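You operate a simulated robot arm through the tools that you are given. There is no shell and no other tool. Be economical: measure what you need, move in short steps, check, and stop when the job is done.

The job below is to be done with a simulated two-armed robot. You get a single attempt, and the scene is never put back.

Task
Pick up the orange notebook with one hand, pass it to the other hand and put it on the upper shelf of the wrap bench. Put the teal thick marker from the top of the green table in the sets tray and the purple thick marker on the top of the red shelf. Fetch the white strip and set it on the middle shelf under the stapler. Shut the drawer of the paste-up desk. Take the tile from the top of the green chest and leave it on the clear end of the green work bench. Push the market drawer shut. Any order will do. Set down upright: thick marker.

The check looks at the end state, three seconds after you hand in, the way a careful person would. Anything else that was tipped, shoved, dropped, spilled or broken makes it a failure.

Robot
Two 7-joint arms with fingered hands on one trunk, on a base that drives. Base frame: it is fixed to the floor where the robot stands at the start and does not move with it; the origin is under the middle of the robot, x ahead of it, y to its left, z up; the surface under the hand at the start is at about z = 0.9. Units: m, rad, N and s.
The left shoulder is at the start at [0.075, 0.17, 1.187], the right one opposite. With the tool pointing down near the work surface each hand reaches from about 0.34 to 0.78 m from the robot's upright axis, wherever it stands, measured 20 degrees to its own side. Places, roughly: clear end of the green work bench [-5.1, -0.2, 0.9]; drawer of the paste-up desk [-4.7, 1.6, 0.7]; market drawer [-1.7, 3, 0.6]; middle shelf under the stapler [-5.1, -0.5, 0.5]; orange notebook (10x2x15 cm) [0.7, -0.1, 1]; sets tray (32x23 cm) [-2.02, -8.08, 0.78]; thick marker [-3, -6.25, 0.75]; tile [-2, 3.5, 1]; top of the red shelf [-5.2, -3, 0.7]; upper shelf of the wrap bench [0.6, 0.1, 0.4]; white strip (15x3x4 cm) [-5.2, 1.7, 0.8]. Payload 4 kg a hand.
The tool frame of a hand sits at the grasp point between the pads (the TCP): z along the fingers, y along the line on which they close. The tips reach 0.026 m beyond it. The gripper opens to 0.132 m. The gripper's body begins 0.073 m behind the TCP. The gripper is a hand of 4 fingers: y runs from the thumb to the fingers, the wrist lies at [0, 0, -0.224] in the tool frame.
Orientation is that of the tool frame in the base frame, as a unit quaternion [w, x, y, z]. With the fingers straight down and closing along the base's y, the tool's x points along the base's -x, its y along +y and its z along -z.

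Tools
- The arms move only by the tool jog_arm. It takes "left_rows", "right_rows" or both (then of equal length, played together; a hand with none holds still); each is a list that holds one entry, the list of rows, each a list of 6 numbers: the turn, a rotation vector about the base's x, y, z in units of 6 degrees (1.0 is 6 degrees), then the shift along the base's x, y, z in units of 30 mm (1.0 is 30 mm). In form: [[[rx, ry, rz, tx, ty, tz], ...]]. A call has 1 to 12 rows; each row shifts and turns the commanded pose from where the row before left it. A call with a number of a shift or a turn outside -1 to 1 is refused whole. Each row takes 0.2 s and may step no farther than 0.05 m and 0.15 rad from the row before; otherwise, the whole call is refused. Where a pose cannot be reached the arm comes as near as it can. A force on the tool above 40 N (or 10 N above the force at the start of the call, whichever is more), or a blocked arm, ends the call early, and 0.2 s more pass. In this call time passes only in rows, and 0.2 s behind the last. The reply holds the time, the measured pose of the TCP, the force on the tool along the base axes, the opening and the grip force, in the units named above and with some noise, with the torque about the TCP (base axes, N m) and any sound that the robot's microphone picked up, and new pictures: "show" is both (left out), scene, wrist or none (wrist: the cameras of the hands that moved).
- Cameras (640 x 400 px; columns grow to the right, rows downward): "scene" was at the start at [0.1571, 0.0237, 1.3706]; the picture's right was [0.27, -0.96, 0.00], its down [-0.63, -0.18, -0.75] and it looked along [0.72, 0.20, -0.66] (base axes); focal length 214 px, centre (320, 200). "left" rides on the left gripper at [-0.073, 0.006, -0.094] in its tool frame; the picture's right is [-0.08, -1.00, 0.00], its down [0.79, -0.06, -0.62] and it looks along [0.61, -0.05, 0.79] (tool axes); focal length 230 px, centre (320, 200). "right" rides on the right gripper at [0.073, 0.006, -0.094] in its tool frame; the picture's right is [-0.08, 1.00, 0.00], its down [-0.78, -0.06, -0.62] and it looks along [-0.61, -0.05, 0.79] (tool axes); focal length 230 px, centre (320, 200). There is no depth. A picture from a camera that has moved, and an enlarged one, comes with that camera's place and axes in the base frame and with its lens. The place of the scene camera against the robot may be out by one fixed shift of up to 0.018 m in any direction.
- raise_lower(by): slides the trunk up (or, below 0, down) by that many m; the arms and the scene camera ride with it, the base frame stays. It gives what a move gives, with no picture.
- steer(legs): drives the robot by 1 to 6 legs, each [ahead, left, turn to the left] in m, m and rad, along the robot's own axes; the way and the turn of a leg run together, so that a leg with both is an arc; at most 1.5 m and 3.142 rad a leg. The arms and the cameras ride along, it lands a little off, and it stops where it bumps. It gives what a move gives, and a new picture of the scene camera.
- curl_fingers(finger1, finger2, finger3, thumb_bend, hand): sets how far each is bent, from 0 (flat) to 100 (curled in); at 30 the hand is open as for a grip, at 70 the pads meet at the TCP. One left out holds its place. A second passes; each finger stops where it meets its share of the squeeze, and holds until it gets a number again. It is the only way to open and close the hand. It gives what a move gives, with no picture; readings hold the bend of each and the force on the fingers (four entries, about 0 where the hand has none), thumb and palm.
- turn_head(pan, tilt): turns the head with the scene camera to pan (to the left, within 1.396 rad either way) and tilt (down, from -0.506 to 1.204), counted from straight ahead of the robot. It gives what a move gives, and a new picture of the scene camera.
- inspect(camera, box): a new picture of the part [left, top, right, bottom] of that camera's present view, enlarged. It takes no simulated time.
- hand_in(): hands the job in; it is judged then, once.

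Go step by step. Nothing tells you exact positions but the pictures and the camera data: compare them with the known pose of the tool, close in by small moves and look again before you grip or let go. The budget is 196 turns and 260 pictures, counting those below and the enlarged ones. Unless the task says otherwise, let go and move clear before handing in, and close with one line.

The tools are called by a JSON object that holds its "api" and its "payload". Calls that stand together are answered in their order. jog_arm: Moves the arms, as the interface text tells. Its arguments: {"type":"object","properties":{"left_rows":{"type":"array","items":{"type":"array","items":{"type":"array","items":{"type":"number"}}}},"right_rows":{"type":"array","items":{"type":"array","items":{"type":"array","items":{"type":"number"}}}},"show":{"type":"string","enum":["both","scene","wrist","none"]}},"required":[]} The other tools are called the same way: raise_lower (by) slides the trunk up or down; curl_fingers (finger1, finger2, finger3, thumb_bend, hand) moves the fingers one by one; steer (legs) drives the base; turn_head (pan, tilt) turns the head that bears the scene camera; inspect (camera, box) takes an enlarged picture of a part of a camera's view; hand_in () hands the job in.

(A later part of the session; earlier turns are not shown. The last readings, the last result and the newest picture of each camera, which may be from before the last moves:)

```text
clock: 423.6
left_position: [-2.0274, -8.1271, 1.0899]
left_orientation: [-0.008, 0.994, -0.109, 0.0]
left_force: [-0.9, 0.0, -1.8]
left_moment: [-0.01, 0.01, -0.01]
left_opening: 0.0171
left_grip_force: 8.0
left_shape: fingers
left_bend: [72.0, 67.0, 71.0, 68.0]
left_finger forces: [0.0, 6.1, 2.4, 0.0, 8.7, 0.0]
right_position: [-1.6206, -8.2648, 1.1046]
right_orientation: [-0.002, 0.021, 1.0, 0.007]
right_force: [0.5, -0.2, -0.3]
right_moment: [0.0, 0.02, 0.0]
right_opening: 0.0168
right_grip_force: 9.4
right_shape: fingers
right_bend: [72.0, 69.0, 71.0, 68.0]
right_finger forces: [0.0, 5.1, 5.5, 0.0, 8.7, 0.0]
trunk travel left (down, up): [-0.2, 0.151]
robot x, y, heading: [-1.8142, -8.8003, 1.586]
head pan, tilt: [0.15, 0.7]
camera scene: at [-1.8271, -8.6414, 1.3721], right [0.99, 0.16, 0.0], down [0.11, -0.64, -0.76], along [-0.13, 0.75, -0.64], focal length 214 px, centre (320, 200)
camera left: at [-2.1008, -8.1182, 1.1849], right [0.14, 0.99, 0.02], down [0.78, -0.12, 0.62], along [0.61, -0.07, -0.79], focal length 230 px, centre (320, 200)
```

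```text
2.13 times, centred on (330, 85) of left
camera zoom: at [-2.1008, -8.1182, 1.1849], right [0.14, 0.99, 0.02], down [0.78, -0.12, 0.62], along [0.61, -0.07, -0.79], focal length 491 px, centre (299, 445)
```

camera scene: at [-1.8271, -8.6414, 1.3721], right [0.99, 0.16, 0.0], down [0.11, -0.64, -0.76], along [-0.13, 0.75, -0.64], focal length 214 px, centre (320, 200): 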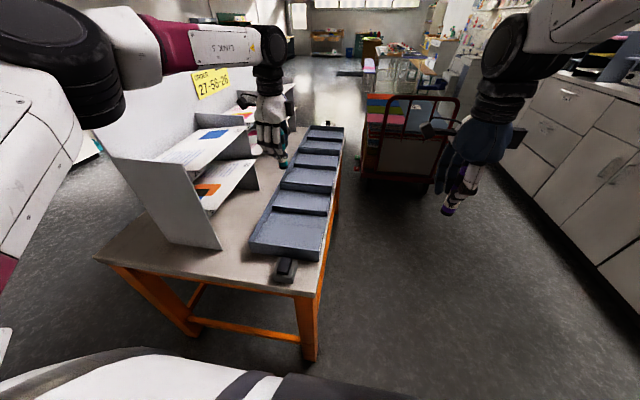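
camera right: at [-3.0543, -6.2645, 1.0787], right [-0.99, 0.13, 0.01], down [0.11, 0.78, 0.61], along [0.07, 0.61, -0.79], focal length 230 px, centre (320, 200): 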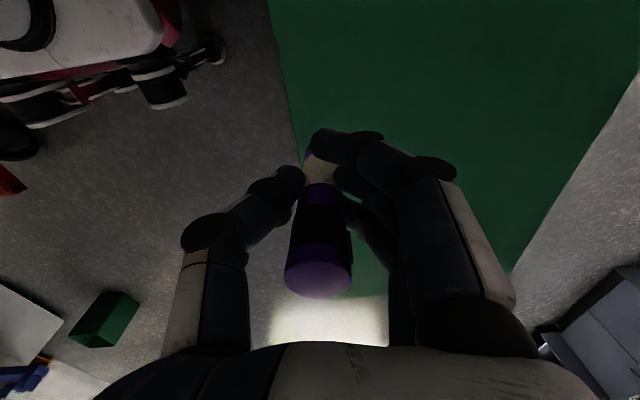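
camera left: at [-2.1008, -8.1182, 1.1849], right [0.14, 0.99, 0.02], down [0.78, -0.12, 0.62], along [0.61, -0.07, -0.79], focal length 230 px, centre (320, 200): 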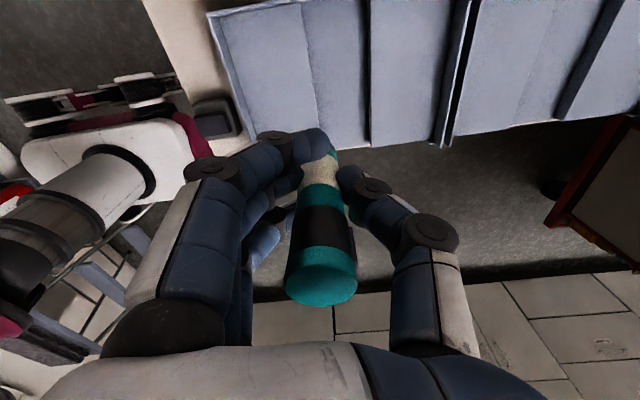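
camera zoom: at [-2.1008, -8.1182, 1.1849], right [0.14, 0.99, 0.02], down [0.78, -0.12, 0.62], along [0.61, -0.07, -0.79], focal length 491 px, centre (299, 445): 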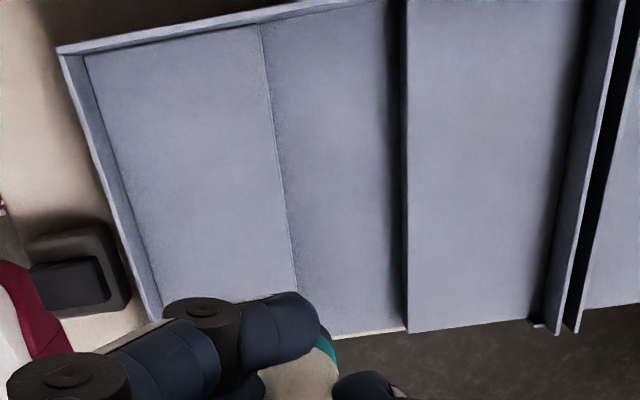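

The tray has a flat near compartment (y −8.23…−8.05). I'll set the marker at about (−2.03, −8.165), descending in steps.

{"api": "jog_arm", "payload": {"left_rows": [[[0, 0, 0, 0, -0.65, -1], [0, 0, 0, 0, -0.6, -1], [0, 0, 0, 0, 0, -1], [0, 0, 0, 0, 0, -1], [0, 0, 0, 0, 0, -1], [0, 0, 0, 0, 0, -0.7]]], "show": "both"}}

{"api": "inspect", "payload": {"camera": "scene", "box": [220, 120, 360, 290]}}

```text
clock: 425.0
left_position: [-2.0282, -8.1647, 0.9205]
left_orientation: [-0.009, 0.994, -0.107, 0.0]
left_force: [0.5, -0.8, -0.6]
left_moment: [0.01, 0.02, 0.0]
left_opening: 0.0168
left_grip_force: 8.6
left_shape: fingers
left_bend: [72.0, 68.0, 71.0, 68.0]
left_finger forces: [0.0, 5.9, 2.6, 0.1, 8.6, 0.1]
right_position: [-1.6222, -8.2656, 1.1039]
right_orientation: [-0.002, 0.022, 1.0, 0.007]
right_force: [-0.4, 0.2, -1.9]
right_moment: [0.0, 0.03, 0.0]
right_opening: 0.0168
right_grip_force: 9.4
right_shape: fingers
right_bend: [72.0, 69.0, 71.0, 68.0]
right_finger forces: [0.0, 5.1, 5.5, 0.1, 8.6, 0.0]
trunk travel left (down, up): [-0.2, 0.151]
robot x, y, heading: [-1.8154, -8.8053, 1.584]
head pan, tilt: [0.15, 0.7]
camera scene: at [-1.8273, -8.6417, 1.3721], right [0.99, 0.16, 0.0], down [0.11, -0.64, -0.76], along [-0.13, 0.75, -0.64], focal length 214 px, centre (320, 200)
camera left: at [-2.1013, -8.1568, 1.0144], right [0.14, 0.99, 0.02], down [0.78, -0.12, 0.62], along [0.61, -0.07, -0.79], focal length 230 px, centre (320, 200)
```

scene: 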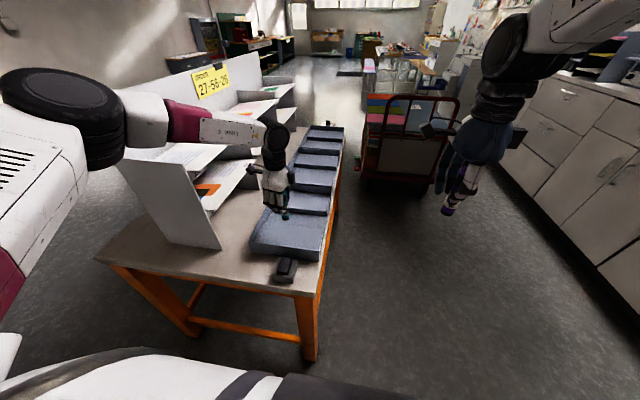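
left: 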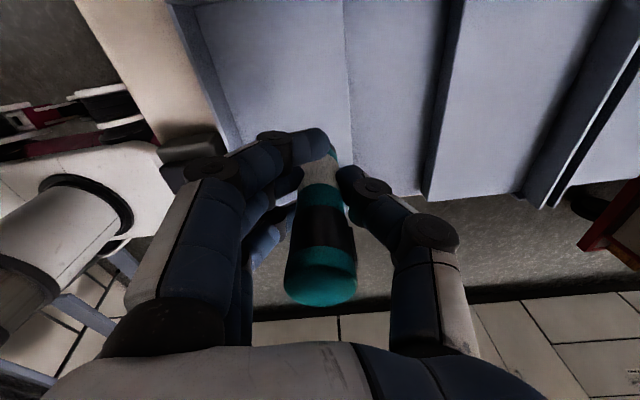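

```text
2.35 times, centred on (290, 205) of scene
camera zoom: at [-1.8273, -8.6417, 1.3721], right [0.99, 0.16, 0.0], down [0.11, -0.64, -0.76], along [-0.13, 0.75, -0.64], focal length 505 px, centre (391, 188)
```

zoom: 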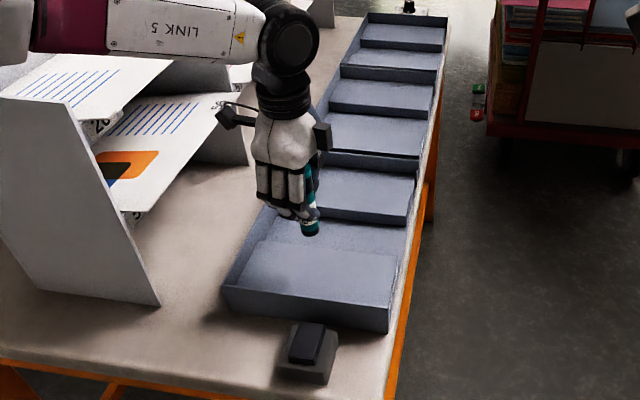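

{"api": "jog_arm", "payload": {"left_rows": [[[0, 0, 0, 0, 0, -0.5], [0, 0, 0, 0, 0, -0.5], [0, 0, 0, 0, 0, -0.3]]], "show": "none"}}

{"api": "inspect", "payload": {"camera": "scene", "box": [240, 140, 340, 260]}}

```text
clock: 425.8
left_position: [-2.027, -8.1655, 0.8812]
left_orientation: [-0.009, 0.994, -0.108, 0.0]
left_force: [-0.2, -0.4, 0.3]
left_moment: [0.01, 0.01, 0.0]
left_opening: 0.0169
left_grip_force: 8.5
left_shape: fingers
left_bend: [72.0, 68.0, 71.0, 68.0]
left_finger forces: [0.0, 5.8, 2.5, 0.1, 8.6, 0.0]
right_position: [-1.6216, -8.2651, 1.1047]
right_orientation: [-0.002, 0.022, 1.0, 0.007]
right_force: [-0.2, -0.5, -0.2]
right_moment: [0.02, 0.01, 0.0]
right_opening: 0.0167
right_grip_force: 9.7
right_shape: fingers
right_bend: [72.0, 69.0, 71.0, 68.0]
right_finger forces: [0.1, 5.1, 5.5, 0.0, 8.7, 0.1]
trunk travel left (down, up): [-0.2, 0.151]
robot x, y, heading: [-1.8162, -8.8029, 1.586]
head pan, tilt: [0.15, 0.7]
```

```text
3.33 times, centred on (290, 200) of scene
camera zoom: at [-1.8273, -8.6418, 1.3721], right [0.99, 0.16, 0.0], down [0.11, -0.64, -0.76], along [-0.13, 0.75, -0.64], focal length 715 px, centre (420, 200)
```

zoom: 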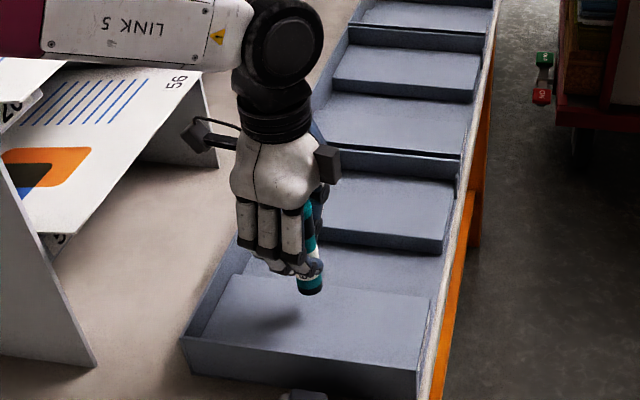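

{"api": "jog_arm", "payload": {"left_rows": [[[0, 0, 0, 0, 0, -0.3], [0, 0, 0, 0, 0, -0.2]]], "show": "none"}}

{"api": "jog_arm", "payload": {"left_rows": [[[0, 0, 0, 0, 0, -0.2]]], "show": "none"}}

{"api": "jog_arm", "payload": {"left_rows": [[[0, 0, 0, 0, 0, -0.15]]], "show": "scene"}}

```text
clock: 426.4
left_position: [-2.0273, -8.1651, 0.8663]
left_orientation: [-0.009, 0.994, -0.107, -0.001]
left_force: [0.2, 0.6, -0.5]
left_moment: [-0.01, 0.0, -0.01]
left_opening: 0.017
left_grip_force: 8.3
left_shape: fingers
left_bend: [72.0, 68.0, 71.0, 68.0]
left_finger forces: [0.1, 5.9, 2.5, 0.0, 8.6, 0.1]
right_position: [-1.621, -8.2647, 1.1036]
right_orientation: [-0.002, 0.021, 1.0, 0.007]
right_force: [-0.2, 0.1, -0.8]
right_moment: [-0.02, -0.03, -0.02]
right_opening: 0.0168
right_grip_force: 10.1
right_shape: fingers
right_bend: [72.0, 69.0, 71.0, 68.0]
right_finger forces: [0.1, 5.0, 5.4, 0.0, 8.8, 0.0]
trunk travel left (down, up): [-0.2, 0.151]
robot x, y, heading: [-1.8173, -8.8046, 1.584]
head pan, tilt: [0.15, 0.7]
```

```text
clock: 426.8
left_position: [-2.0279, -8.1638, 0.8604]
left_orientation: [-0.009, 0.994, -0.108, 0.0]
left_force: [-0.3, 0.3, 0.1]
left_moment: [0.0, 0.03, 0.02]
left_opening: 0.0168
left_grip_force: 8.8
left_shape: fingers
left_bend: [72.0, 68.0, 71.0, 68.0]
left_finger forces: [0.0, 5.9, 2.6, 0.0, 8.5, 0.0]
right_position: [-1.6213, -8.2642, 1.104]
right_orientation: [-0.002, 0.022, 1.0, 0.007]
right_force: [-0.4, -0.4, -0.6]
right_moment: [-0.03, 0.03, -0.01]
right_opening: 0.017
right_grip_force: 9.7
right_shape: fingers
right_bend: [72.0, 69.0, 71.0, 68.0]
right_finger forces: [0.0, 5.1, 5.5, 0.0, 8.7, 0.0]
trunk travel left (down, up): [-0.2, 0.151]
robot x, y, heading: [-1.8095, -8.8037, 1.584]
head pan, tilt: [0.15, 0.7]
```

```text
clock: 427.2
left_position: [-2.0279, -8.1649, 0.855]
left_orientation: [-0.009, 0.994, -0.108, -0.001]
left_force: [0.2, -0.8, -0.5]
left_moment: [-0.03, 0.0, 0.01]
left_opening: 0.0167
left_grip_force: 8.5
left_shape: fingers
left_bend: [72.0, 68.0, 71.0, 68.0]
left_finger forces: [0.0, 6.0, 2.5, 0.0, 8.6, 0.0]
right_position: [-1.6226, -8.2648, 1.104]
right_orientation: [-0.001, 0.022, 1.0, 0.007]
right_force: [0.1, -0.5, -1.0]
right_moment: [0.0, 0.01, 0.01]
right_opening: 0.0168
right_grip_force: 9.6
right_shape: fingers
right_bend: [72.0, 69.0, 71.0, 68.0]
right_finger forces: [0.2, 5.1, 5.5, 0.0, 8.7, 0.0]
trunk travel left (down, up): [-0.2, 0.151]
robot x, y, heading: [-1.8145, -8.8026, 1.58]
head pan, tilt: [0.15, 0.7]
camera scene: at [-1.8273, -8.6417, 1.3721], right [0.99, 0.16, 0.0], down [0.11, -0.64, -0.76], along [-0.13, 0.75, -0.64], focal length 214 px, centre (320, 200)
```

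scene: 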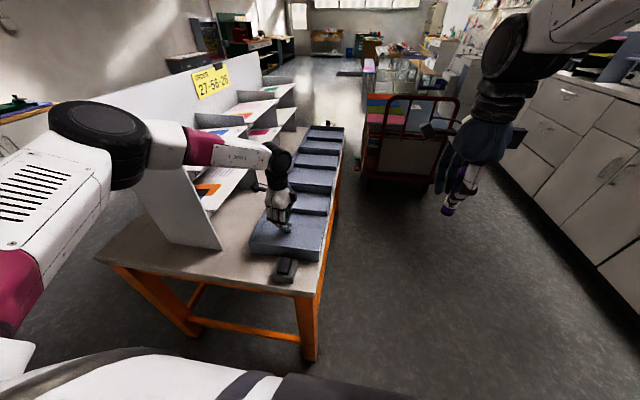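

{"api": "jog_arm", "payload": {"left_rows": [[[0, 0, 0, 0, 0, -0.2]]], "show": "none"}}

{"api": "jog_arm", "payload": {"left_rows": [[[0, 0, 0, 0, 0, -0.15]]], "show": "none"}}

{"api": "inspect", "payload": {"camera": "scene", "box": [240, 140, 340, 260]}}

```text
clock: 427.6
left_position: [-2.0274, -8.1645, 0.8509]
left_orientation: [-0.01, 0.994, -0.108, -0.001]
left_force: [0.0, 0.3, 3.6]
left_moment: [0.02, 0.02, 0.03]
left_opening: 0.0167
left_grip_force: 9.6
left_shape: fingers
left_bend: [72.0, 68.0, 71.0, 68.0]
left_finger forces: [0.0, 6.8, 2.9, 0.0, 10.1, 0.0]
right_position: [-1.6205, -8.2644, 1.104]
right_orientation: [-0.001, 0.023, 1.0, 0.007]
right_force: [-0.7, 0.2, -0.9]
right_moment: [-0.01, -0.02, 0.0]
right_opening: 0.0165
right_grip_force: 10.1
right_shape: fingers
right_bend: [72.0, 69.0, 71.0, 68.0]
right_finger forces: [0.0, 5.1, 5.5, 0.0, 8.7, 0.0]
trunk travel left (down, up): [-0.2, 0.151]
robot x, y, heading: [-1.8109, -8.8015, 1.587]
head pan, tilt: [0.15, 0.7]
```

```text
clock: 428.0
left_position: [-2.0286, -8.1654, 0.8483]
left_orientation: [-0.011, 0.994, -0.108, -0.001]
left_force: [-1.0, 1.5, 17.8]
left_moment: [0.06, -0.09, 0.01]
left_opening: 0.0167
left_grip_force: 13.1
left_shape: fingers
left_bend: [72.0, 70.0, 72.0, 69.0]
left_finger forces: [0.0, 8.7, 4.6, 0.0, 13.2, 0.1]
right_position: [-1.6213, -8.2667, 1.1055]
right_orientation: [-0.002, 0.022, 1.0, 0.009]
right_force: [-0.1, 0.3, -0.6]
right_moment: [0.02, 0.04, 0.0]
right_opening: 0.0168
right_grip_force: 9.8
right_shape: fingers
right_bend: [72.0, 69.0, 71.0, 68.0]
right_finger forces: [0.0, 5.0, 5.5, 0.0, 8.7, 0.1]
trunk travel left (down, up): [-0.2, 0.151]
robot x, y, heading: [-1.8108, -8.8017, 1.583]
head pan, tilt: [0.15, 0.7]
```

```text
3.33 times, centred on (290, 200) of scene
camera zoom: at [-1.8267, -8.644, 1.3729], right [0.99, 0.16, 0.0], down [0.11, -0.63, -0.77], along [-0.13, 0.76, -0.64], focal length 715 px, centre (420, 200)
```

zoom: 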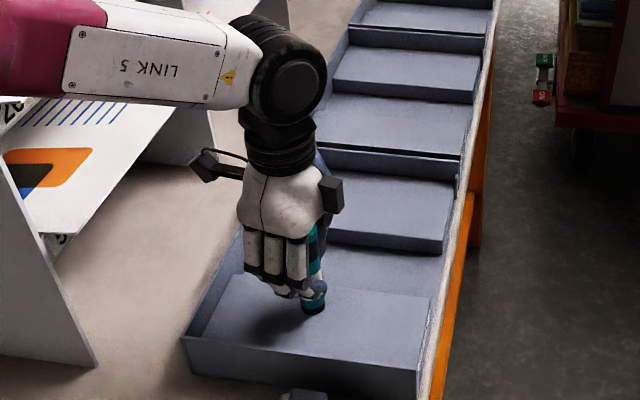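

Seated with 18 N. I'll relieve most of the pressure and open in small symmetric steps.

{"api": "jog_arm", "payload": {"left_rows": [[[0, 0, 0, 0, 0, 0.06]]], "show": "none"}}

{"api": "curl_fingers", "payload": {"hand": "left", "finger1": 61, "finger2": 61, "finger3": 61, "thumb_bend": 61}}

{"api": "inspect", "payload": {"camera": "left", "box": [160, 80, 480, 330]}}

```text
clock: 428.4
left_position: [-2.0285, -8.1649, 0.847]
left_orientation: [-0.01, 0.994, -0.108, -0.001]
left_force: [0.2, 3.1, 17.3]
left_moment: [0.05, -0.09, 0.0]
left_opening: 0.0168
left_grip_force: 12.8
left_shape: fingers
left_bend: [72.0, 70.0, 72.0, 69.0]
left_finger forces: [0.0, 7.6, 5.2, 0.0, 13.6, 0.1]
right_position: [-1.6214, -8.2642, 1.1051]
right_orientation: [-0.001, 0.021, 1.0, 0.007]
right_force: [-0.4, -0.3, -0.7]
right_moment: [0.0, 0.0, -0.03]
right_opening: 0.0168
right_grip_force: 10.1
right_shape: fingers
right_bend: [72.0, 69.0, 71.0, 68.0]
right_finger forces: [0.1, 5.0, 5.5, 0.1, 8.7, 0.1]
trunk travel left (down, up): [-0.2, 0.151]
robot x, y, heading: [-1.8127, -8.8038, 1.579]
head pan, tilt: [0.15, 0.7]
```

```text
clock: 429.4
left_position: [-2.0281, -8.165, 0.8458]
left_orientation: [-0.009, 0.994, -0.109, -0.001]
left_force: [-0.2, 0.1, -0.4]
left_moment: [0.0, 0.0, 0.01]
left_opening: 0.0358
left_grip_force: 0.1
left_shape: fingers
left_bend: [61.0, 61.0, 61.0, 61.0]
left_finger forces: [0.0, 0.0, 0.0, 0.0, 0.0, 0.1]
right_position: [-1.6213, -8.265, 1.1043]
right_orientation: [-0.002, 0.022, 1.0, 0.007]
right_force: [0.1, 0.3, -0.9]
right_moment: [0.01, 0.02, 0.03]
right_opening: 0.0168
right_grip_force: 9.4
right_shape: fingers
right_bend: [72.0, 69.0, 71.0, 68.0]
right_finger forces: [0.0, 5.1, 5.6, 0.0, 8.7, 0.0]
trunk travel left (down, up): [-0.2, 0.151]
robot x, y, heading: [-1.8126, -8.8028, 1.583]
head pan, tilt: [0.15, 0.7]
```

```text
1.60 times, centred on (320, 205) of left
camera zoom: at [-2.1015, -8.1566, 0.941], right [0.14, 0.99, 0.02], down [0.78, -0.12, 0.62], along [0.61, -0.07, -0.79], focal length 368 px, centre (320, 192)
```

zoom: 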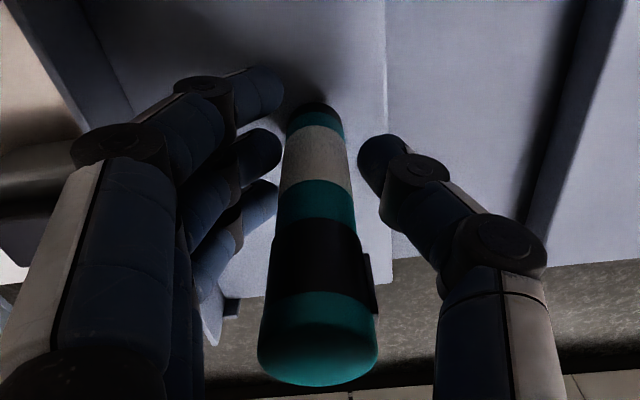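

It stands free and upright. Open wider and lift straight up.

{"api": "curl_fingers", "payload": {"hand": "left", "finger1": 52, "finger2": 52, "finger3": 52, "thumb_bend": 52}}

{"api": "jog_arm", "payload": {"left_rows": [[[0, 0, 0, 0, 0, 0.5], [0, 0, 0, 0, 0, 1], [0, 0, 0, 0, 0, 1], [0, 0, 0, 0, 0, 1], [0, 0, 0, 0, 0, 1], [0, 0, 0, 0, 0, 1], [0, 0, 0, 0, 0, 1], [0, 0, 0, 0, 0, 1], [0, 0, 0, 0, 0, 1]]], "show": "both"}}

{"api": "inspect", "payload": {"camera": "scene", "box": [220, 140, 340, 290]}}

```text
clock: 430.4
left_position: [-2.0289, -8.1656, 0.8469]
left_orientation: [-0.009, 0.994, -0.108, -0.001]
left_force: [-0.3, 0.3, -0.2]
left_moment: [0.05, -0.02, 0.02]
left_opening: 0.0634
left_grip_force: 0.1
left_shape: fingers
left_bend: [52.0, 52.0, 52.0, 52.0]
left_finger forces: [0.1, 0.0, 0.0, 0.0, 0.0, 0.1]
right_position: [-1.6224, -8.264, 1.1036]
right_orientation: [-0.001, 0.022, 1.0, 0.006]
right_force: [-0.6, -0.1, -0.4]
right_moment: [0.0, -0.02, -0.03]
right_opening: 0.0168
right_grip_force: 10.0
right_shape: fingers
right_bend: [72.0, 69.0, 71.0, 68.0]
right_finger forces: [0.0, 5.1, 5.5, 0.0, 8.7, 0.0]
trunk travel left (down, up): [-0.2, 0.151]
robot x, y, heading: [-1.8139, -8.8005, 1.581]
head pan, tilt: [0.15, 0.7]
```

```text
clock: 432.4
left_position: [-2.0273, -8.1655, 1.103]
left_orientation: [-0.009, 0.994, -0.108, 0.0]
left_force: [-0.5, -0.5, 0.3]
left_moment: [0.02, -0.01, 0.0]
left_opening: 0.0634
left_grip_force: 0.0
left_shape: fingers
left_bend: [52.0, 52.0, 52.0, 52.0]
left_finger forces: [0.0, 0.1, 0.0, 0.0, 0.1, 0.1]
right_position: [-1.6226, -8.2642, 1.1052]
right_orientation: [-0.002, 0.022, 1.0, 0.007]
right_force: [-0.4, 0.3, -1.0]
right_moment: [0.03, -0.02, 0.0]
right_opening: 0.0166
right_grip_force: 9.4
right_shape: fingers
right_bend: [72.0, 69.0, 71.0, 68.0]
right_finger forces: [0.0, 5.1, 5.5, 0.0, 8.6, 0.0]
trunk travel left (down, up): [-0.2, 0.151]
robot x, y, heading: [-1.8098, -8.7997, 1.58]
head pan, tilt: [0.15, 0.7]
camera scene: at [-1.827, -8.6424, 1.3723], right [0.99, 0.16, 0.0], down [0.11, -0.64, -0.77], along [-0.13, 0.75, -0.64], focal length 214 px, centre (320, 200)
camera left: at [-2.1007, -8.1571, 1.1973], right [0.14, 0.99, 0.02], down [0.78, -0.12, 0.61], along [0.61, -0.07, -0.79], focal length 230 px, centre (320, 200)
```

scene: 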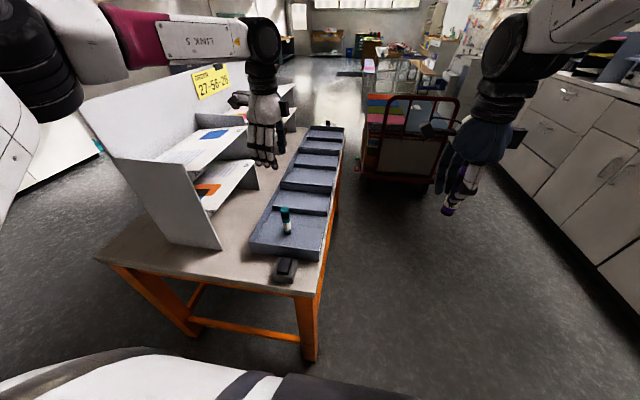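
left: 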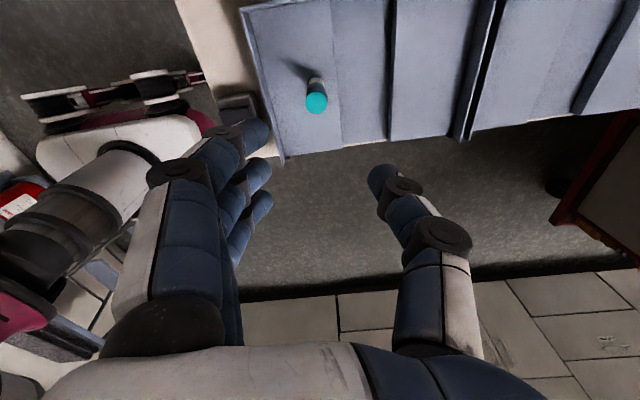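

```text
2.67 times, centred on (280, 215) of scene
camera zoom: at [-1.827, -8.6424, 1.3723], right [0.99, 0.16, 0.0], down [0.11, -0.64, -0.77], along [-0.13, 0.75, -0.64], focal length 572 px, centre (427, 160)
```

zoom: 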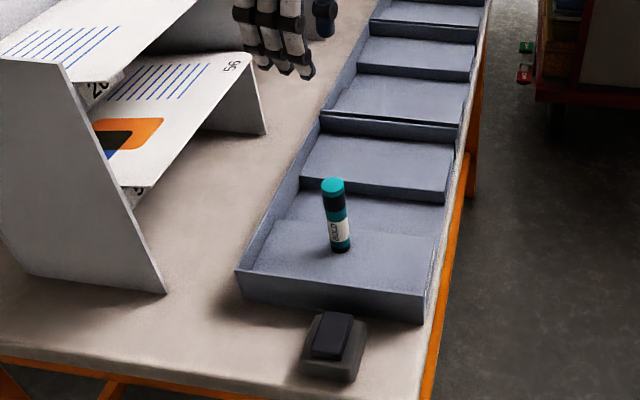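

Teal stands upright in the sets tray. Now to the red shelf with purple: I'll retract, back off, turn west and travel.

{"api": "jog_arm", "payload": {"left_rows": [[[0, 0, 0, 0, -1, 1], [0, 0, 0, 0, -1, 1], [0, 0, 0, 0, -1, 1], [0, 0, 0, 0, -1, 1], [0, 0, 0, 0, -1, 1]]], "show": "none"}}

{"api": "steer", "payload": {"legs": [[-0.2, 0, 0], [0, 0, 1.557], [1.1, 0, 0], [1.1, 0, 0], [0, -1.45, 0], [0, -1.45, 0]]}}

{"api": "steer", "payload": {"legs": [[0, -1.45, 0], [0, -1.3, 0]]}}

{"api": "turn_head", "payload": {"pan": -0.1, "tilt": 0.5}}

```text
clock: 433.6
left_position: [-2.027, -8.3161, 1.2538]
left_orientation: [-0.009, 0.994, -0.109, 0.0]
left_force: [-0.4, 0.4, 0.1]
left_moment: [0.03, 0.01, 0.03]
left_opening: 0.0636
left_grip_force: 0.1
left_shape: fingers
left_bend: [52.0, 52.0, 52.0, 52.0]
left_finger forces: [0.1, 0.0, 0.0, 0.1, 0.0, 0.0]
right_position: [-1.6221, -8.2667, 1.1041]
right_orientation: [-0.002, 0.021, 1.0, 0.008]
right_force: [0.2, 0.3, -1.1]
right_moment: [0.0, 0.03, 0.01]
right_opening: 0.0165
right_grip_force: 9.5
right_shape: fingers
right_bend: [72.0, 69.0, 71.0, 68.0]
right_finger forces: [0.0, 5.1, 5.5, 0.0, 8.7, 0.0]
trunk travel left (down, up): [-0.2, 0.151]
robot x, y, heading: [-1.8121, -8.8045, 1.585]
head pan, tilt: [0.15, 0.7]
```

```text
clock: 474.5
left_position: [-4.5637, -6.3346, 1.2525]
left_orientation: [-0.006, 0.775, 0.632, -0.007]
left_force: [0.8, 0.0, 0.3]
left_moment: [0.01, -0.01, 0.02]
left_opening: 0.0635
left_grip_force: 0.1
left_shape: fingers
left_bend: [52.0, 52.0, 52.0, 52.0]
left_finger forces: [0.0, 0.1, 0.0, 0.0, 0.1, 0.1]
right_position: [-4.6191, -5.9302, 1.1044]
right_orientation: [-0.006, -0.697, 0.717, 0.004]
right_force: [-0.1, 0.7, -0.9]
right_moment: [0.0, -0.03, 0.01]
right_opening: 0.0164
right_grip_force: 9.3
right_shape: fingers
right_bend: [72.0, 69.0, 71.0, 68.0]
right_finger forces: [0.0, 5.0, 5.5, 0.0, 8.3, 0.1]
trunk travel left (down, up): [-0.2, 0.151]
robot x, y, heading: [-4.0784, -6.1165, -3.109]
head pan, tilt: [0.15, 0.7]
camera scene: at [-4.2383, -6.1299, 1.3722], right [-0.18, 0.98, 0.0], down [0.63, 0.11, -0.76], along [-0.75, -0.14, -0.64], focal length 214 px, centre (320, 200)
```

scene: 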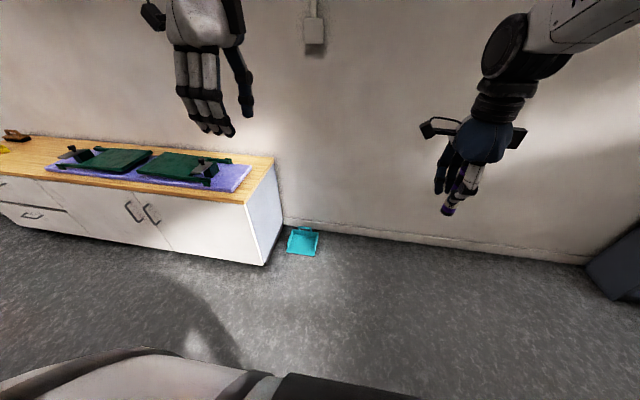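

```text
clock: 498.6
left_position: [-4.6503, -3.5928, 1.2524]
left_orientation: [-0.005, 0.774, 0.633, -0.007]
left_force: [0.0, -0.4, 0.5]
left_moment: [-0.03, 0.01, 0.01]
left_opening: 0.0636
left_grip_force: 0.0
left_shape: fingers
left_bend: [52.0, 52.0, 52.0, 52.0]
left_finger forces: [0.1, 0.0, 0.0, 0.0, 0.0, 0.0]
right_position: [-4.7099, -3.1897, 1.1047]
right_orientation: [-0.006, -0.698, 0.716, 0.004]
right_force: [-0.7, -0.6, -0.5]
right_moment: [-0.01, 0.02, 0.01]
right_opening: 0.0162
right_grip_force: 9.7
right_shape: fingers
right_bend: [72.0, 69.0, 71.0, 68.0]
right_finger forces: [0.0, 5.0, 5.4, 0.1, 8.3, 0.1]
trunk travel left (down, up): [-0.2, 0.151]
robot x, y, heading: [-4.1649, -3.369, -3.112]
head pan, tilt: [0.15, 0.7]
camera scene: at [-4.3277, -3.3864, 1.3722], right [-0.18, 0.98, 0.0], down [0.63, 0.12, -0.76], along [-0.75, -0.14, -0.64], focal length 214 px, centre (320, 200)
```

scene: 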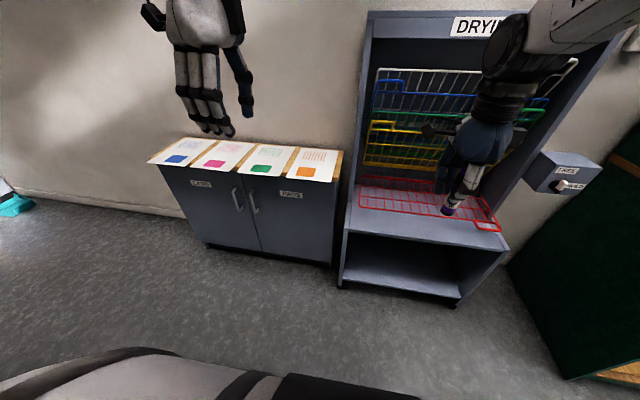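

```text
clock: 499.4
left_position: [-4.6516, -3.5938, 1.2523]
left_orientation: [-0.005, 0.773, 0.634, -0.007]
left_force: [0.2, 0.1, 0.2]
left_moment: [0.03, 0.01, -0.03]
left_opening: 0.0637
left_grip_force: 0.1
left_shape: fingers
left_bend: [52.0, 52.0, 52.0, 52.0]
left_finger forces: [0.0, 0.1, 0.1, 0.0, 0.0, 0.1]
right_position: [-4.7101, -3.1882, 1.1041]
right_orientation: [-0.006, -0.698, 0.716, 0.004]
right_force: [0.1, -0.5, -0.6]
right_moment: [0.03, -0.03, 0.03]
right_opening: 0.0167
right_grip_force: 9.4
right_shape: fingers
right_bend: [72.0, 69.0, 71.0, 68.0]
right_finger forces: [0.1, 5.1, 5.5, 0.0, 8.3, 0.0]
trunk travel left (down, up): [-0.2, 0.151]
robot x, y, heading: [-4.1717, -3.3674, -3.11]
head pan, tilt: [-0.099, 0.499]
camera scene: at [-4.335, -3.3651, 1.3898], right [0.07, 1.0, 0.0], down [0.48, -0.03, -0.88], along [-0.88, 0.06, -0.48], focal length 214 px, centre (320, 200)
```

scene: 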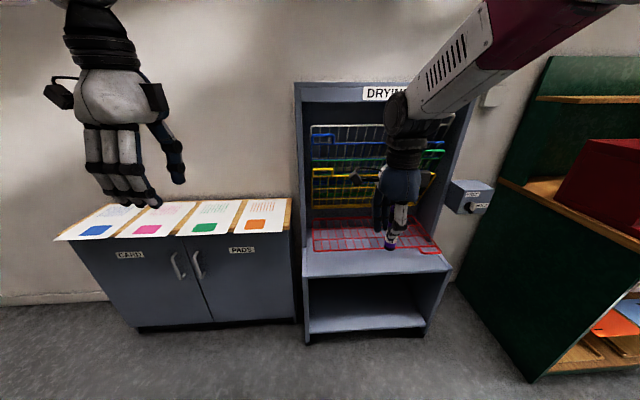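

The DRYING rack has folding wire shelves; the red one is down at about (−5.1, −3.05, 0.7). I'll look closely at it.

{"api": "inspect", "payload": {"camera": "scene", "box": [280, 80, 500, 300]}}

{"api": "inspect", "payload": {"camera": "right", "box": [0, 0, 640, 400]}}

```text
1.82 times, centred on (390, 190) of scene
camera zoom: at [-4.335, -3.3651, 1.3898], right [0.07, 1.0, 0.0], down [0.48, -0.03, -0.88], along [-0.88, 0.06, -0.48], focal length 390 px, centre (193, 218)
```

zoom: 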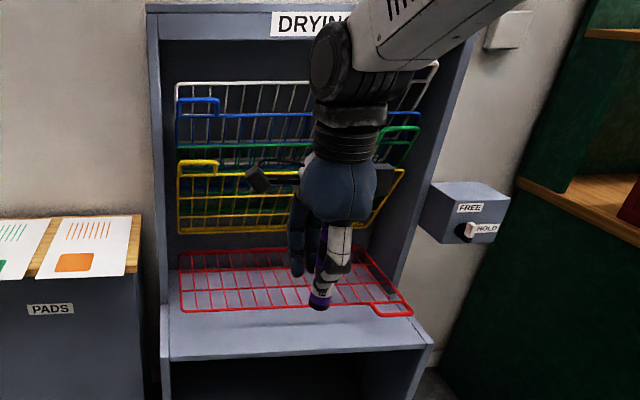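

```text
1.00 times, centred on (320, 200) of right (not enlarged: the box is as wide or as high as the picture)
camera zoom: at [-4.7156, -3.2624, 1.1974], right [-0.99, 0.1, 0.01], down [0.09, 0.78, 0.61], along [0.05, 0.61, -0.79], focal length 230 px, centre (320, 200)
```

zoom: 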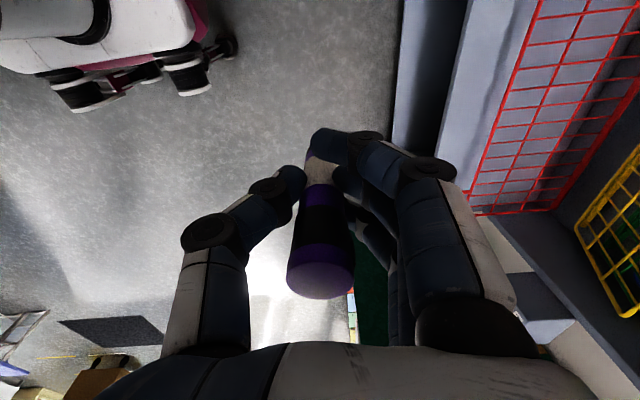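

{"api": "inspect", "payload": {"camera": "right", "box": [440, 0, 640, 230]}}

{"api": "inspect", "payload": {"camera": "scene", "box": [300, 200, 460, 300]}}

```text
1.74 times, centred on (540, 115) of right
camera zoom: at [-4.7156, -3.2624, 1.1974], right [-0.99, 0.1, 0.01], down [0.09, 0.78, 0.61], along [0.05, 0.61, -0.79], focal length 400 px, centre (-63, 348)
```

zoom: 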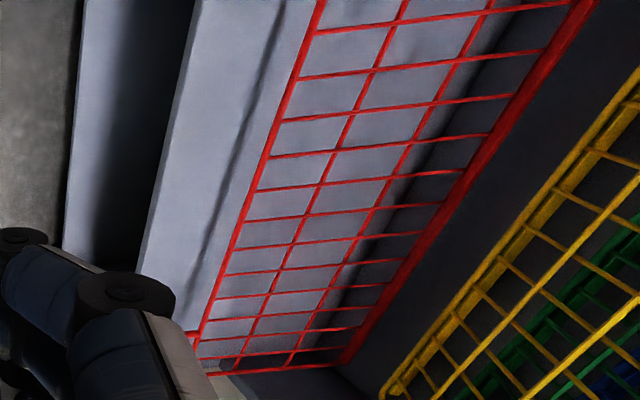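

```text
4.00 times, centred on (380, 250) of scene
camera zoom: at [-4.335, -3.3651, 1.3898], right [0.07, 1.0, 0.0], down [0.48, -0.03, -0.88], along [-0.88, 0.06, -0.48], focal length 858 px, centre (80, 0)
```

zoom: 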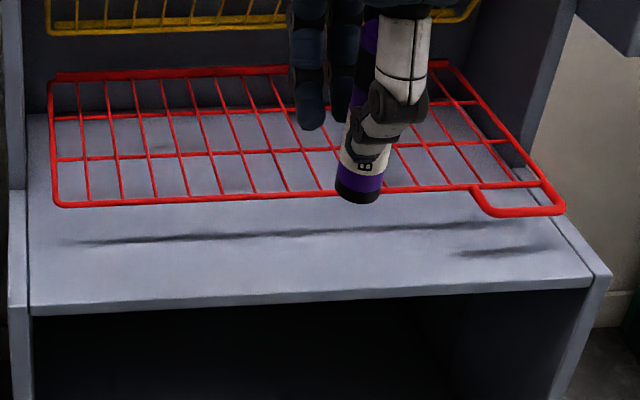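

The red wire shelf hangs a few cm above a grey board: long wires about 8 cm apart, cross wires 3.7 cm apart. The marker must stand centred on a wire crossing. I'll drive in and view it close-up.

{"api": "steer", "payload": {"legs": [[0.3, -0.05, 0]]}}

{"api": "jog_arm", "payload": {"right_rows": [[[0, 0, 0, -1, 0.3, -0.6], [0, 0, 0, -1, 0.3, -0.6], [0, 0, 0, -1, 0.3, -0.6], [0, 0, 0, -1, 0.3, -0.6], [0, 0, 0, -0.5, 0.1, -0.6]]], "show": "both"}}

```text
clock: 501.4
left_position: [-4.9521, -3.5556, 1.2539]
left_orientation: [-0.006, 0.773, 0.635, -0.008]
left_force: [-0.7, 0.5, 0.3]
left_moment: [0.01, -0.01, -0.01]
left_opening: 0.0635
left_grip_force: 0.1
left_shape: fingers
left_bend: [52.0, 52.0, 52.0, 52.0]
left_finger forces: [0.1, 0.0, 0.1, 0.0, 0.0, 0.1]
right_position: [-5.0108, -3.15, 1.1047]
right_orientation: [-0.006, -0.699, 0.715, 0.003]
right_force: [-0.5, 0.2, -0.1]
right_moment: [0.0, 0.01, 0.0]
right_opening: 0.0164
right_grip_force: 9.0
right_shape: fingers
right_bend: [72.0, 69.0, 71.0, 68.0]
right_finger forces: [0.0, 5.2, 5.4, 0.2, 8.3, 0.0]
trunk travel left (down, up): [-0.2, 0.151]
robot x, y, heading: [-4.4668, -3.3277, -3.098]
head pan, tilt: [-0.099, 0.499]
camera scene: at [-4.6361, -3.3258, 1.3899], right [0.06, 1.0, 0.0], down [0.48, -0.03, -0.88], along [-0.88, 0.06, -0.48], focal length 214 px, centre (320, 200)
```

scene: 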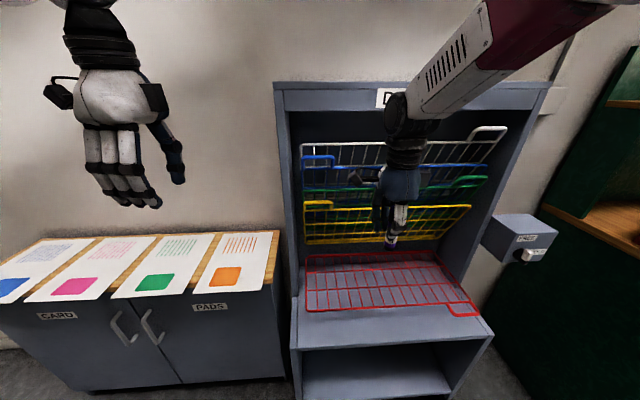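

```text
clock: 502.6
left_position: [-4.9524, -3.5551, 1.2524]
left_orientation: [-0.006, 0.773, 0.634, -0.007]
left_force: [-0.3, 0.8, 1.1]
left_moment: [0.0, 0.0, -0.01]
left_opening: 0.0634
left_grip_force: 0.1
left_shape: fingers
left_bend: [52.0, 52.0, 52.0, 52.0]
left_finger forces: [0.0, 0.0, 0.1, 0.0, 0.0, 0.0]
right_position: [-5.1473, -3.1115, 1.0146]
right_orientation: [-0.005, -0.699, 0.715, 0.004]
right_force: [-0.8, -0.8, -0.8]
right_moment: [0.0, 0.02, -0.01]
right_opening: 0.0165
right_grip_force: 9.3
right_shape: fingers
right_bend: [72.0, 69.0, 71.0, 68.0]
right_finger forces: [0.1, 5.1, 5.7, 0.0, 8.4, 0.1]
trunk travel left (down, up): [-0.2, 0.151]
robot x, y, heading: [-4.4675, -3.327, -3.108]
head pan, tilt: [-0.099, 0.499]
camera scene: at [-4.636, -3.3258, 1.3898], right [0.06, 1.0, 0.0], down [0.48, -0.03, -0.88], along [-0.88, 0.06, -0.48], focal length 214 px, centre (320, 200)
camera right: at [-5.1521, -3.1848, 1.1072], right [-0.99, 0.1, 0.01], down [0.09, 0.78, 0.61], along [0.05, 0.61, -0.79], focal length 230 px, centre (320, 200)
```

scene: 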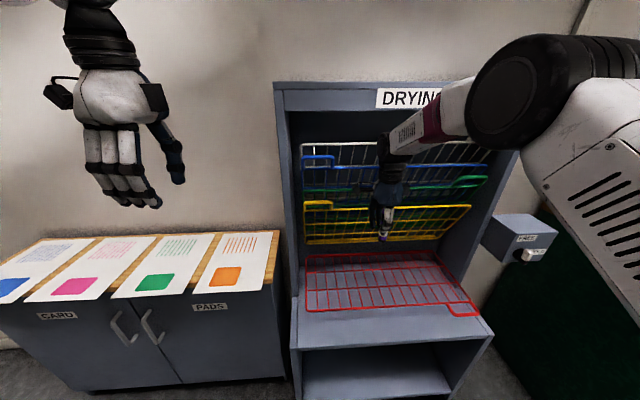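
right: 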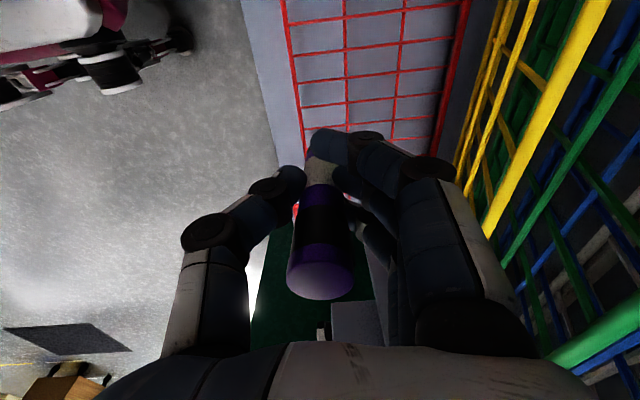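

{"api": "inspect", "payload": {"camera": "right", "box": [270, 0, 470, 140]}}

```text
2.86 times, centred on (370, 70) of right
camera zoom: at [-5.1521, -3.1848, 1.1072], right [-0.99, 0.1, 0.01], down [0.09, 0.78, 0.61], along [0.05, 0.61, -0.79], focal length 657 px, centre (177, 571)
```

zoom: 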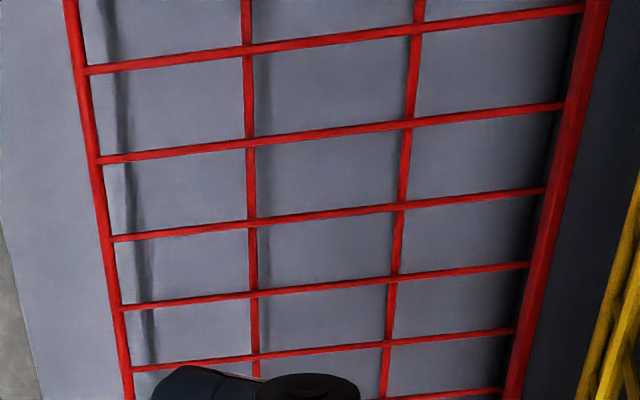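

Target crossing computed at (−5.193, −3.105), wire height ≈0.675. Moving over it and descending most of the way.

{"api": "jog_arm", "payload": {"right_rows": [[[0, 0, 0, -0.8, 0.1, 0], [0, 0, 0, -0.73, 0.11, 0], [0, 0, 0, 0, 0, -1], [0, 0, 0, 0, 0, -1], [0, 0, 0, 0, 0, -1], [0, 0, 0, 0, 0, -1], [0, 0, 0, 0, 0, -1], [0, 0, 0, 0, 0, -1]]], "show": "both"}}

{"api": "inspect", "payload": {"camera": "scene", "box": [290, 190, 490, 320]}}

```text
clock: 504.4
left_position: [-4.9528, -3.5555, 1.2529]
left_orientation: [-0.005, 0.773, 0.635, -0.007]
left_force: [0.4, 0.5, 0.4]
left_moment: [0.02, 0.0, -0.03]
left_opening: 0.0636
left_grip_force: 0.1
left_shape: fingers
left_bend: [52.0, 52.0, 52.0, 52.0]
left_finger forces: [0.1, 0.0, 0.1, 0.0, 0.0, 0.0]
right_position: [-5.1919, -3.106, 0.8332]
right_orientation: [-0.006, -0.699, 0.715, 0.004]
right_force: [-0.2, -0.5, -0.1]
right_moment: [-0.03, 0.02, 0.02]
right_opening: 0.0166
right_grip_force: 9.9
right_shape: fingers
right_bend: [72.0, 69.0, 71.0, 68.0]
right_finger forces: [0.1, 5.1, 5.8, 0.1, 8.2, 0.0]
trunk travel left (down, up): [-0.2, 0.151]
robot x, y, heading: [-4.4675, -3.328, -3.109]
head pan, tilt: [-0.099, 0.499]
camera scene: at [-4.6362, -3.3257, 1.3898], right [0.06, 1.0, 0.0], down [0.48, -0.03, -0.88], along [-0.88, 0.06, -0.48], focal length 214 px, centre (320, 200)
camera right: at [-5.1971, -3.1795, 0.9263], right [-0.99, 0.1, 0.01], down [0.09, 0.79, 0.61], along [0.05, 0.61, -0.79], focal length 230 px, centre (320, 200)
```

scene: 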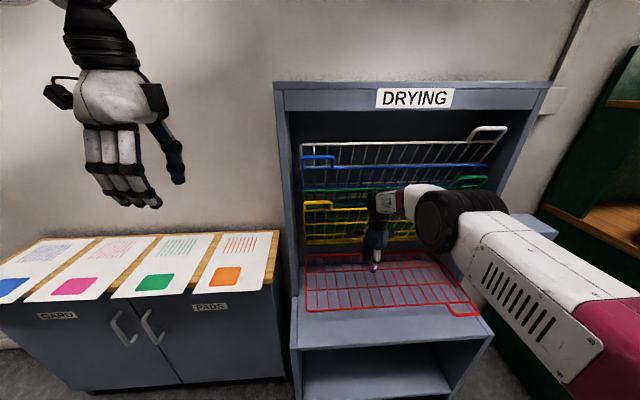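
right: 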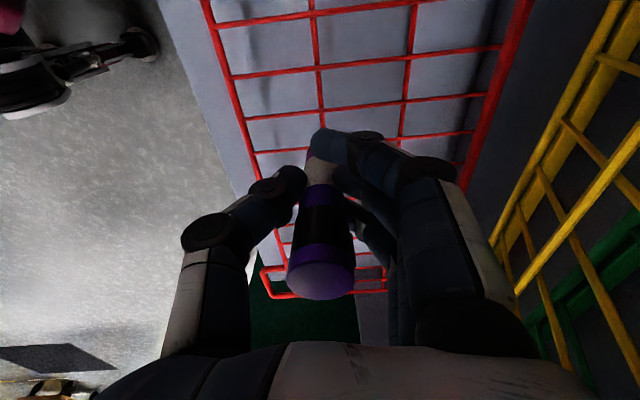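

```text
3.08 times, centred on (390, 255) of scene
camera zoom: at [-4.6362, -3.3257, 1.3898], right [0.06, 1.0, 0.0], down [0.48, -0.03, -0.88], along [-0.88, 0.06, -0.48], focal length 660 px, centre (105, 31)
```

zoom: 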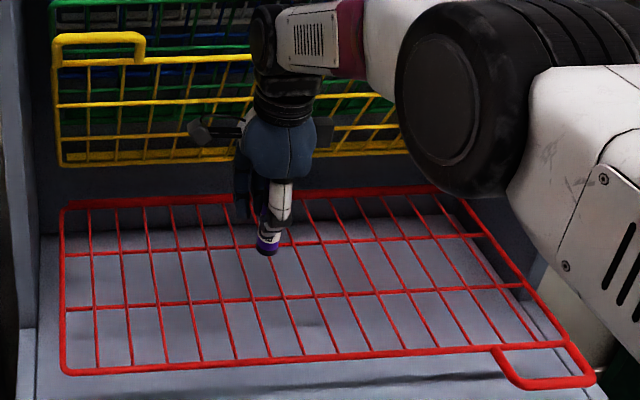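

{"api": "jog_arm", "payload": {"right_rows": [[[0, 0, 0, -0.03, 0.02, -0.5], [0, 0, 0, 0, 0, -0.5], [0, 0, 0, 0, 0, -0.4], [0, 0, 0, 0, 0, -0.3]]], "show": "none"}}

{"api": "inspect", "payload": {"camera": "scene", "box": [340, 220, 420, 290]}}

```text
clock: 505.4
left_position: [-4.9526, -3.5557, 1.2525]
left_orientation: [-0.006, 0.773, 0.635, -0.007]
left_force: [-0.9, 0.2, -0.7]
left_moment: [0.02, -0.04, -0.01]
left_opening: 0.0635
left_grip_force: 0.0
left_shape: fingers
left_bend: [52.0, 52.0, 52.0, 52.0]
left_finger forces: [0.0, 0.0, 0.0, 0.1, 0.1, 0.1]
right_position: [-5.1927, -3.1046, 0.783]
right_orientation: [-0.006, -0.7, 0.714, 0.005]
right_force: [0.0, -0.2, -0.5]
right_moment: [0.04, 0.0, 0.05]
right_opening: 0.0165
right_grip_force: 9.3
right_shape: fingers
right_bend: [72.0, 69.0, 71.0, 68.0]
right_finger forces: [0.1, 5.3, 5.7, 0.0, 8.3, 0.0]
trunk travel left (down, up): [-0.2, 0.151]
robot x, y, heading: [-4.4673, -3.3302, -3.102]
head pan, tilt: [-0.099, 0.499]
```

```text
5.71 times, centred on (380, 255) of scene
camera zoom: at [-4.6357, -3.3258, 1.3899], right [0.06, 1.0, 0.0], down [0.48, -0.03, -0.88], along [-0.88, 0.06, -0.48], focal length 1226 px, centre (-23, -114)
```

zoom: 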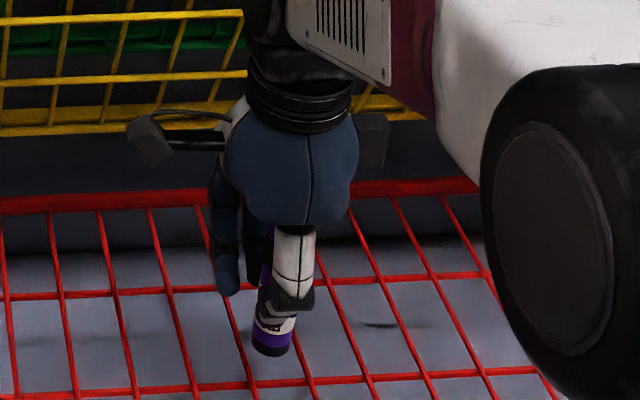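

The scene view shows the marker's base ~9 mm north of the crossing. I'll correct by −9 mm in y and lower further.

{"api": "jog_arm", "payload": {"right_rows": [[[0, 0, 0, 0, -0.3, 0], [0, 0, 0, 0, 0, -0.4], [0, 0, 0, 0, 0, -0.3]]], "show": "none"}}

{"api": "inspect", "payload": {"camera": "scene", "box": [340, 220, 420, 290]}}

{"api": "inspect", "payload": {"camera": "right", "box": [200, 0, 440, 320]}}

```text
clock: 506.2
left_position: [-4.9522, -3.5551, 1.2535]
left_orientation: [-0.006, 0.773, 0.635, -0.007]
left_force: [0.2, 0.8, 0.4]
left_moment: [-0.04, -0.01, 0.0]
left_opening: 0.0634
left_grip_force: 0.1
left_shape: fingers
left_bend: [52.0, 52.0, 52.0, 52.0]
left_finger forces: [0.0, 0.0, 0.0, 0.0, 0.0, 0.1]
right_position: [-5.1884, -3.1141, 0.7643]
right_orientation: [-0.006, -0.699, 0.715, 0.004]
right_force: [0.1, 0.0, -0.5]
right_moment: [-0.02, -0.02, 0.0]
right_opening: 0.0165
right_grip_force: 9.6
right_shape: fingers
right_bend: [72.0, 69.0, 71.0, 68.0]
right_finger forces: [0.1, 5.2, 5.6, 0.1, 8.2, 0.0]
right hand out of reach, approached as far as the arm can: row 2
trunk travel left (down, up): [-0.2, 0.151]
robot x, y, heading: [-4.4661, -3.3288, -3.106]
head pan, tilt: [-0.099, 0.499]
```

```text
5.71 times, centred on (380, 255) of scene
camera zoom: at [-4.6358, -3.3259, 1.3898], right [0.06, 1.0, 0.0], down [0.48, -0.03, -0.88], along [-0.88, 0.06, -0.48], focal length 1226 px, centre (-23, -114)
```

zoom: 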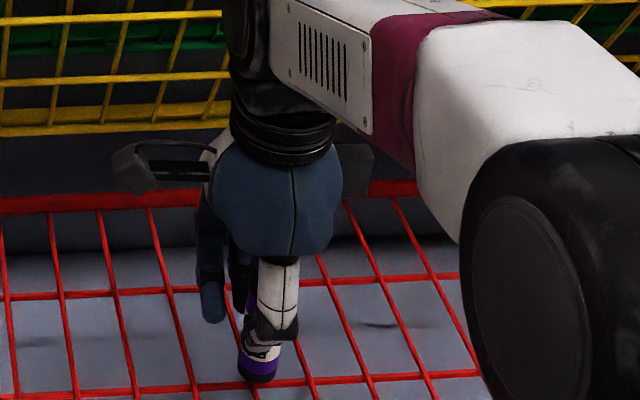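

```text
1.25 times, centred on (320, 160) of right
camera zoom: at [-5.1935, -3.1872, 0.8576], right [-0.99, 0.1, 0.01], down [0.09, 0.78, 0.61], along [0.05, 0.61, -0.79], focal length 288 px, centre (320, 250)
```

zoom: 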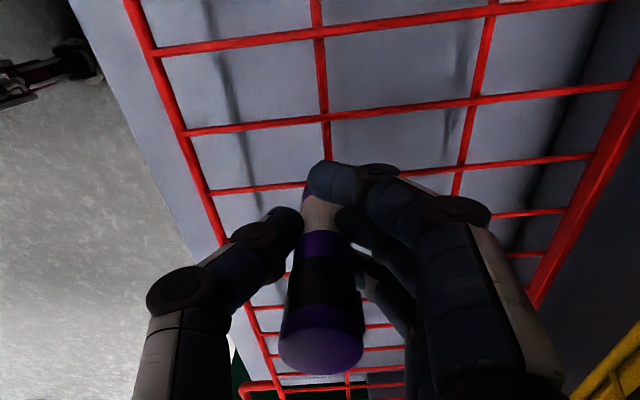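

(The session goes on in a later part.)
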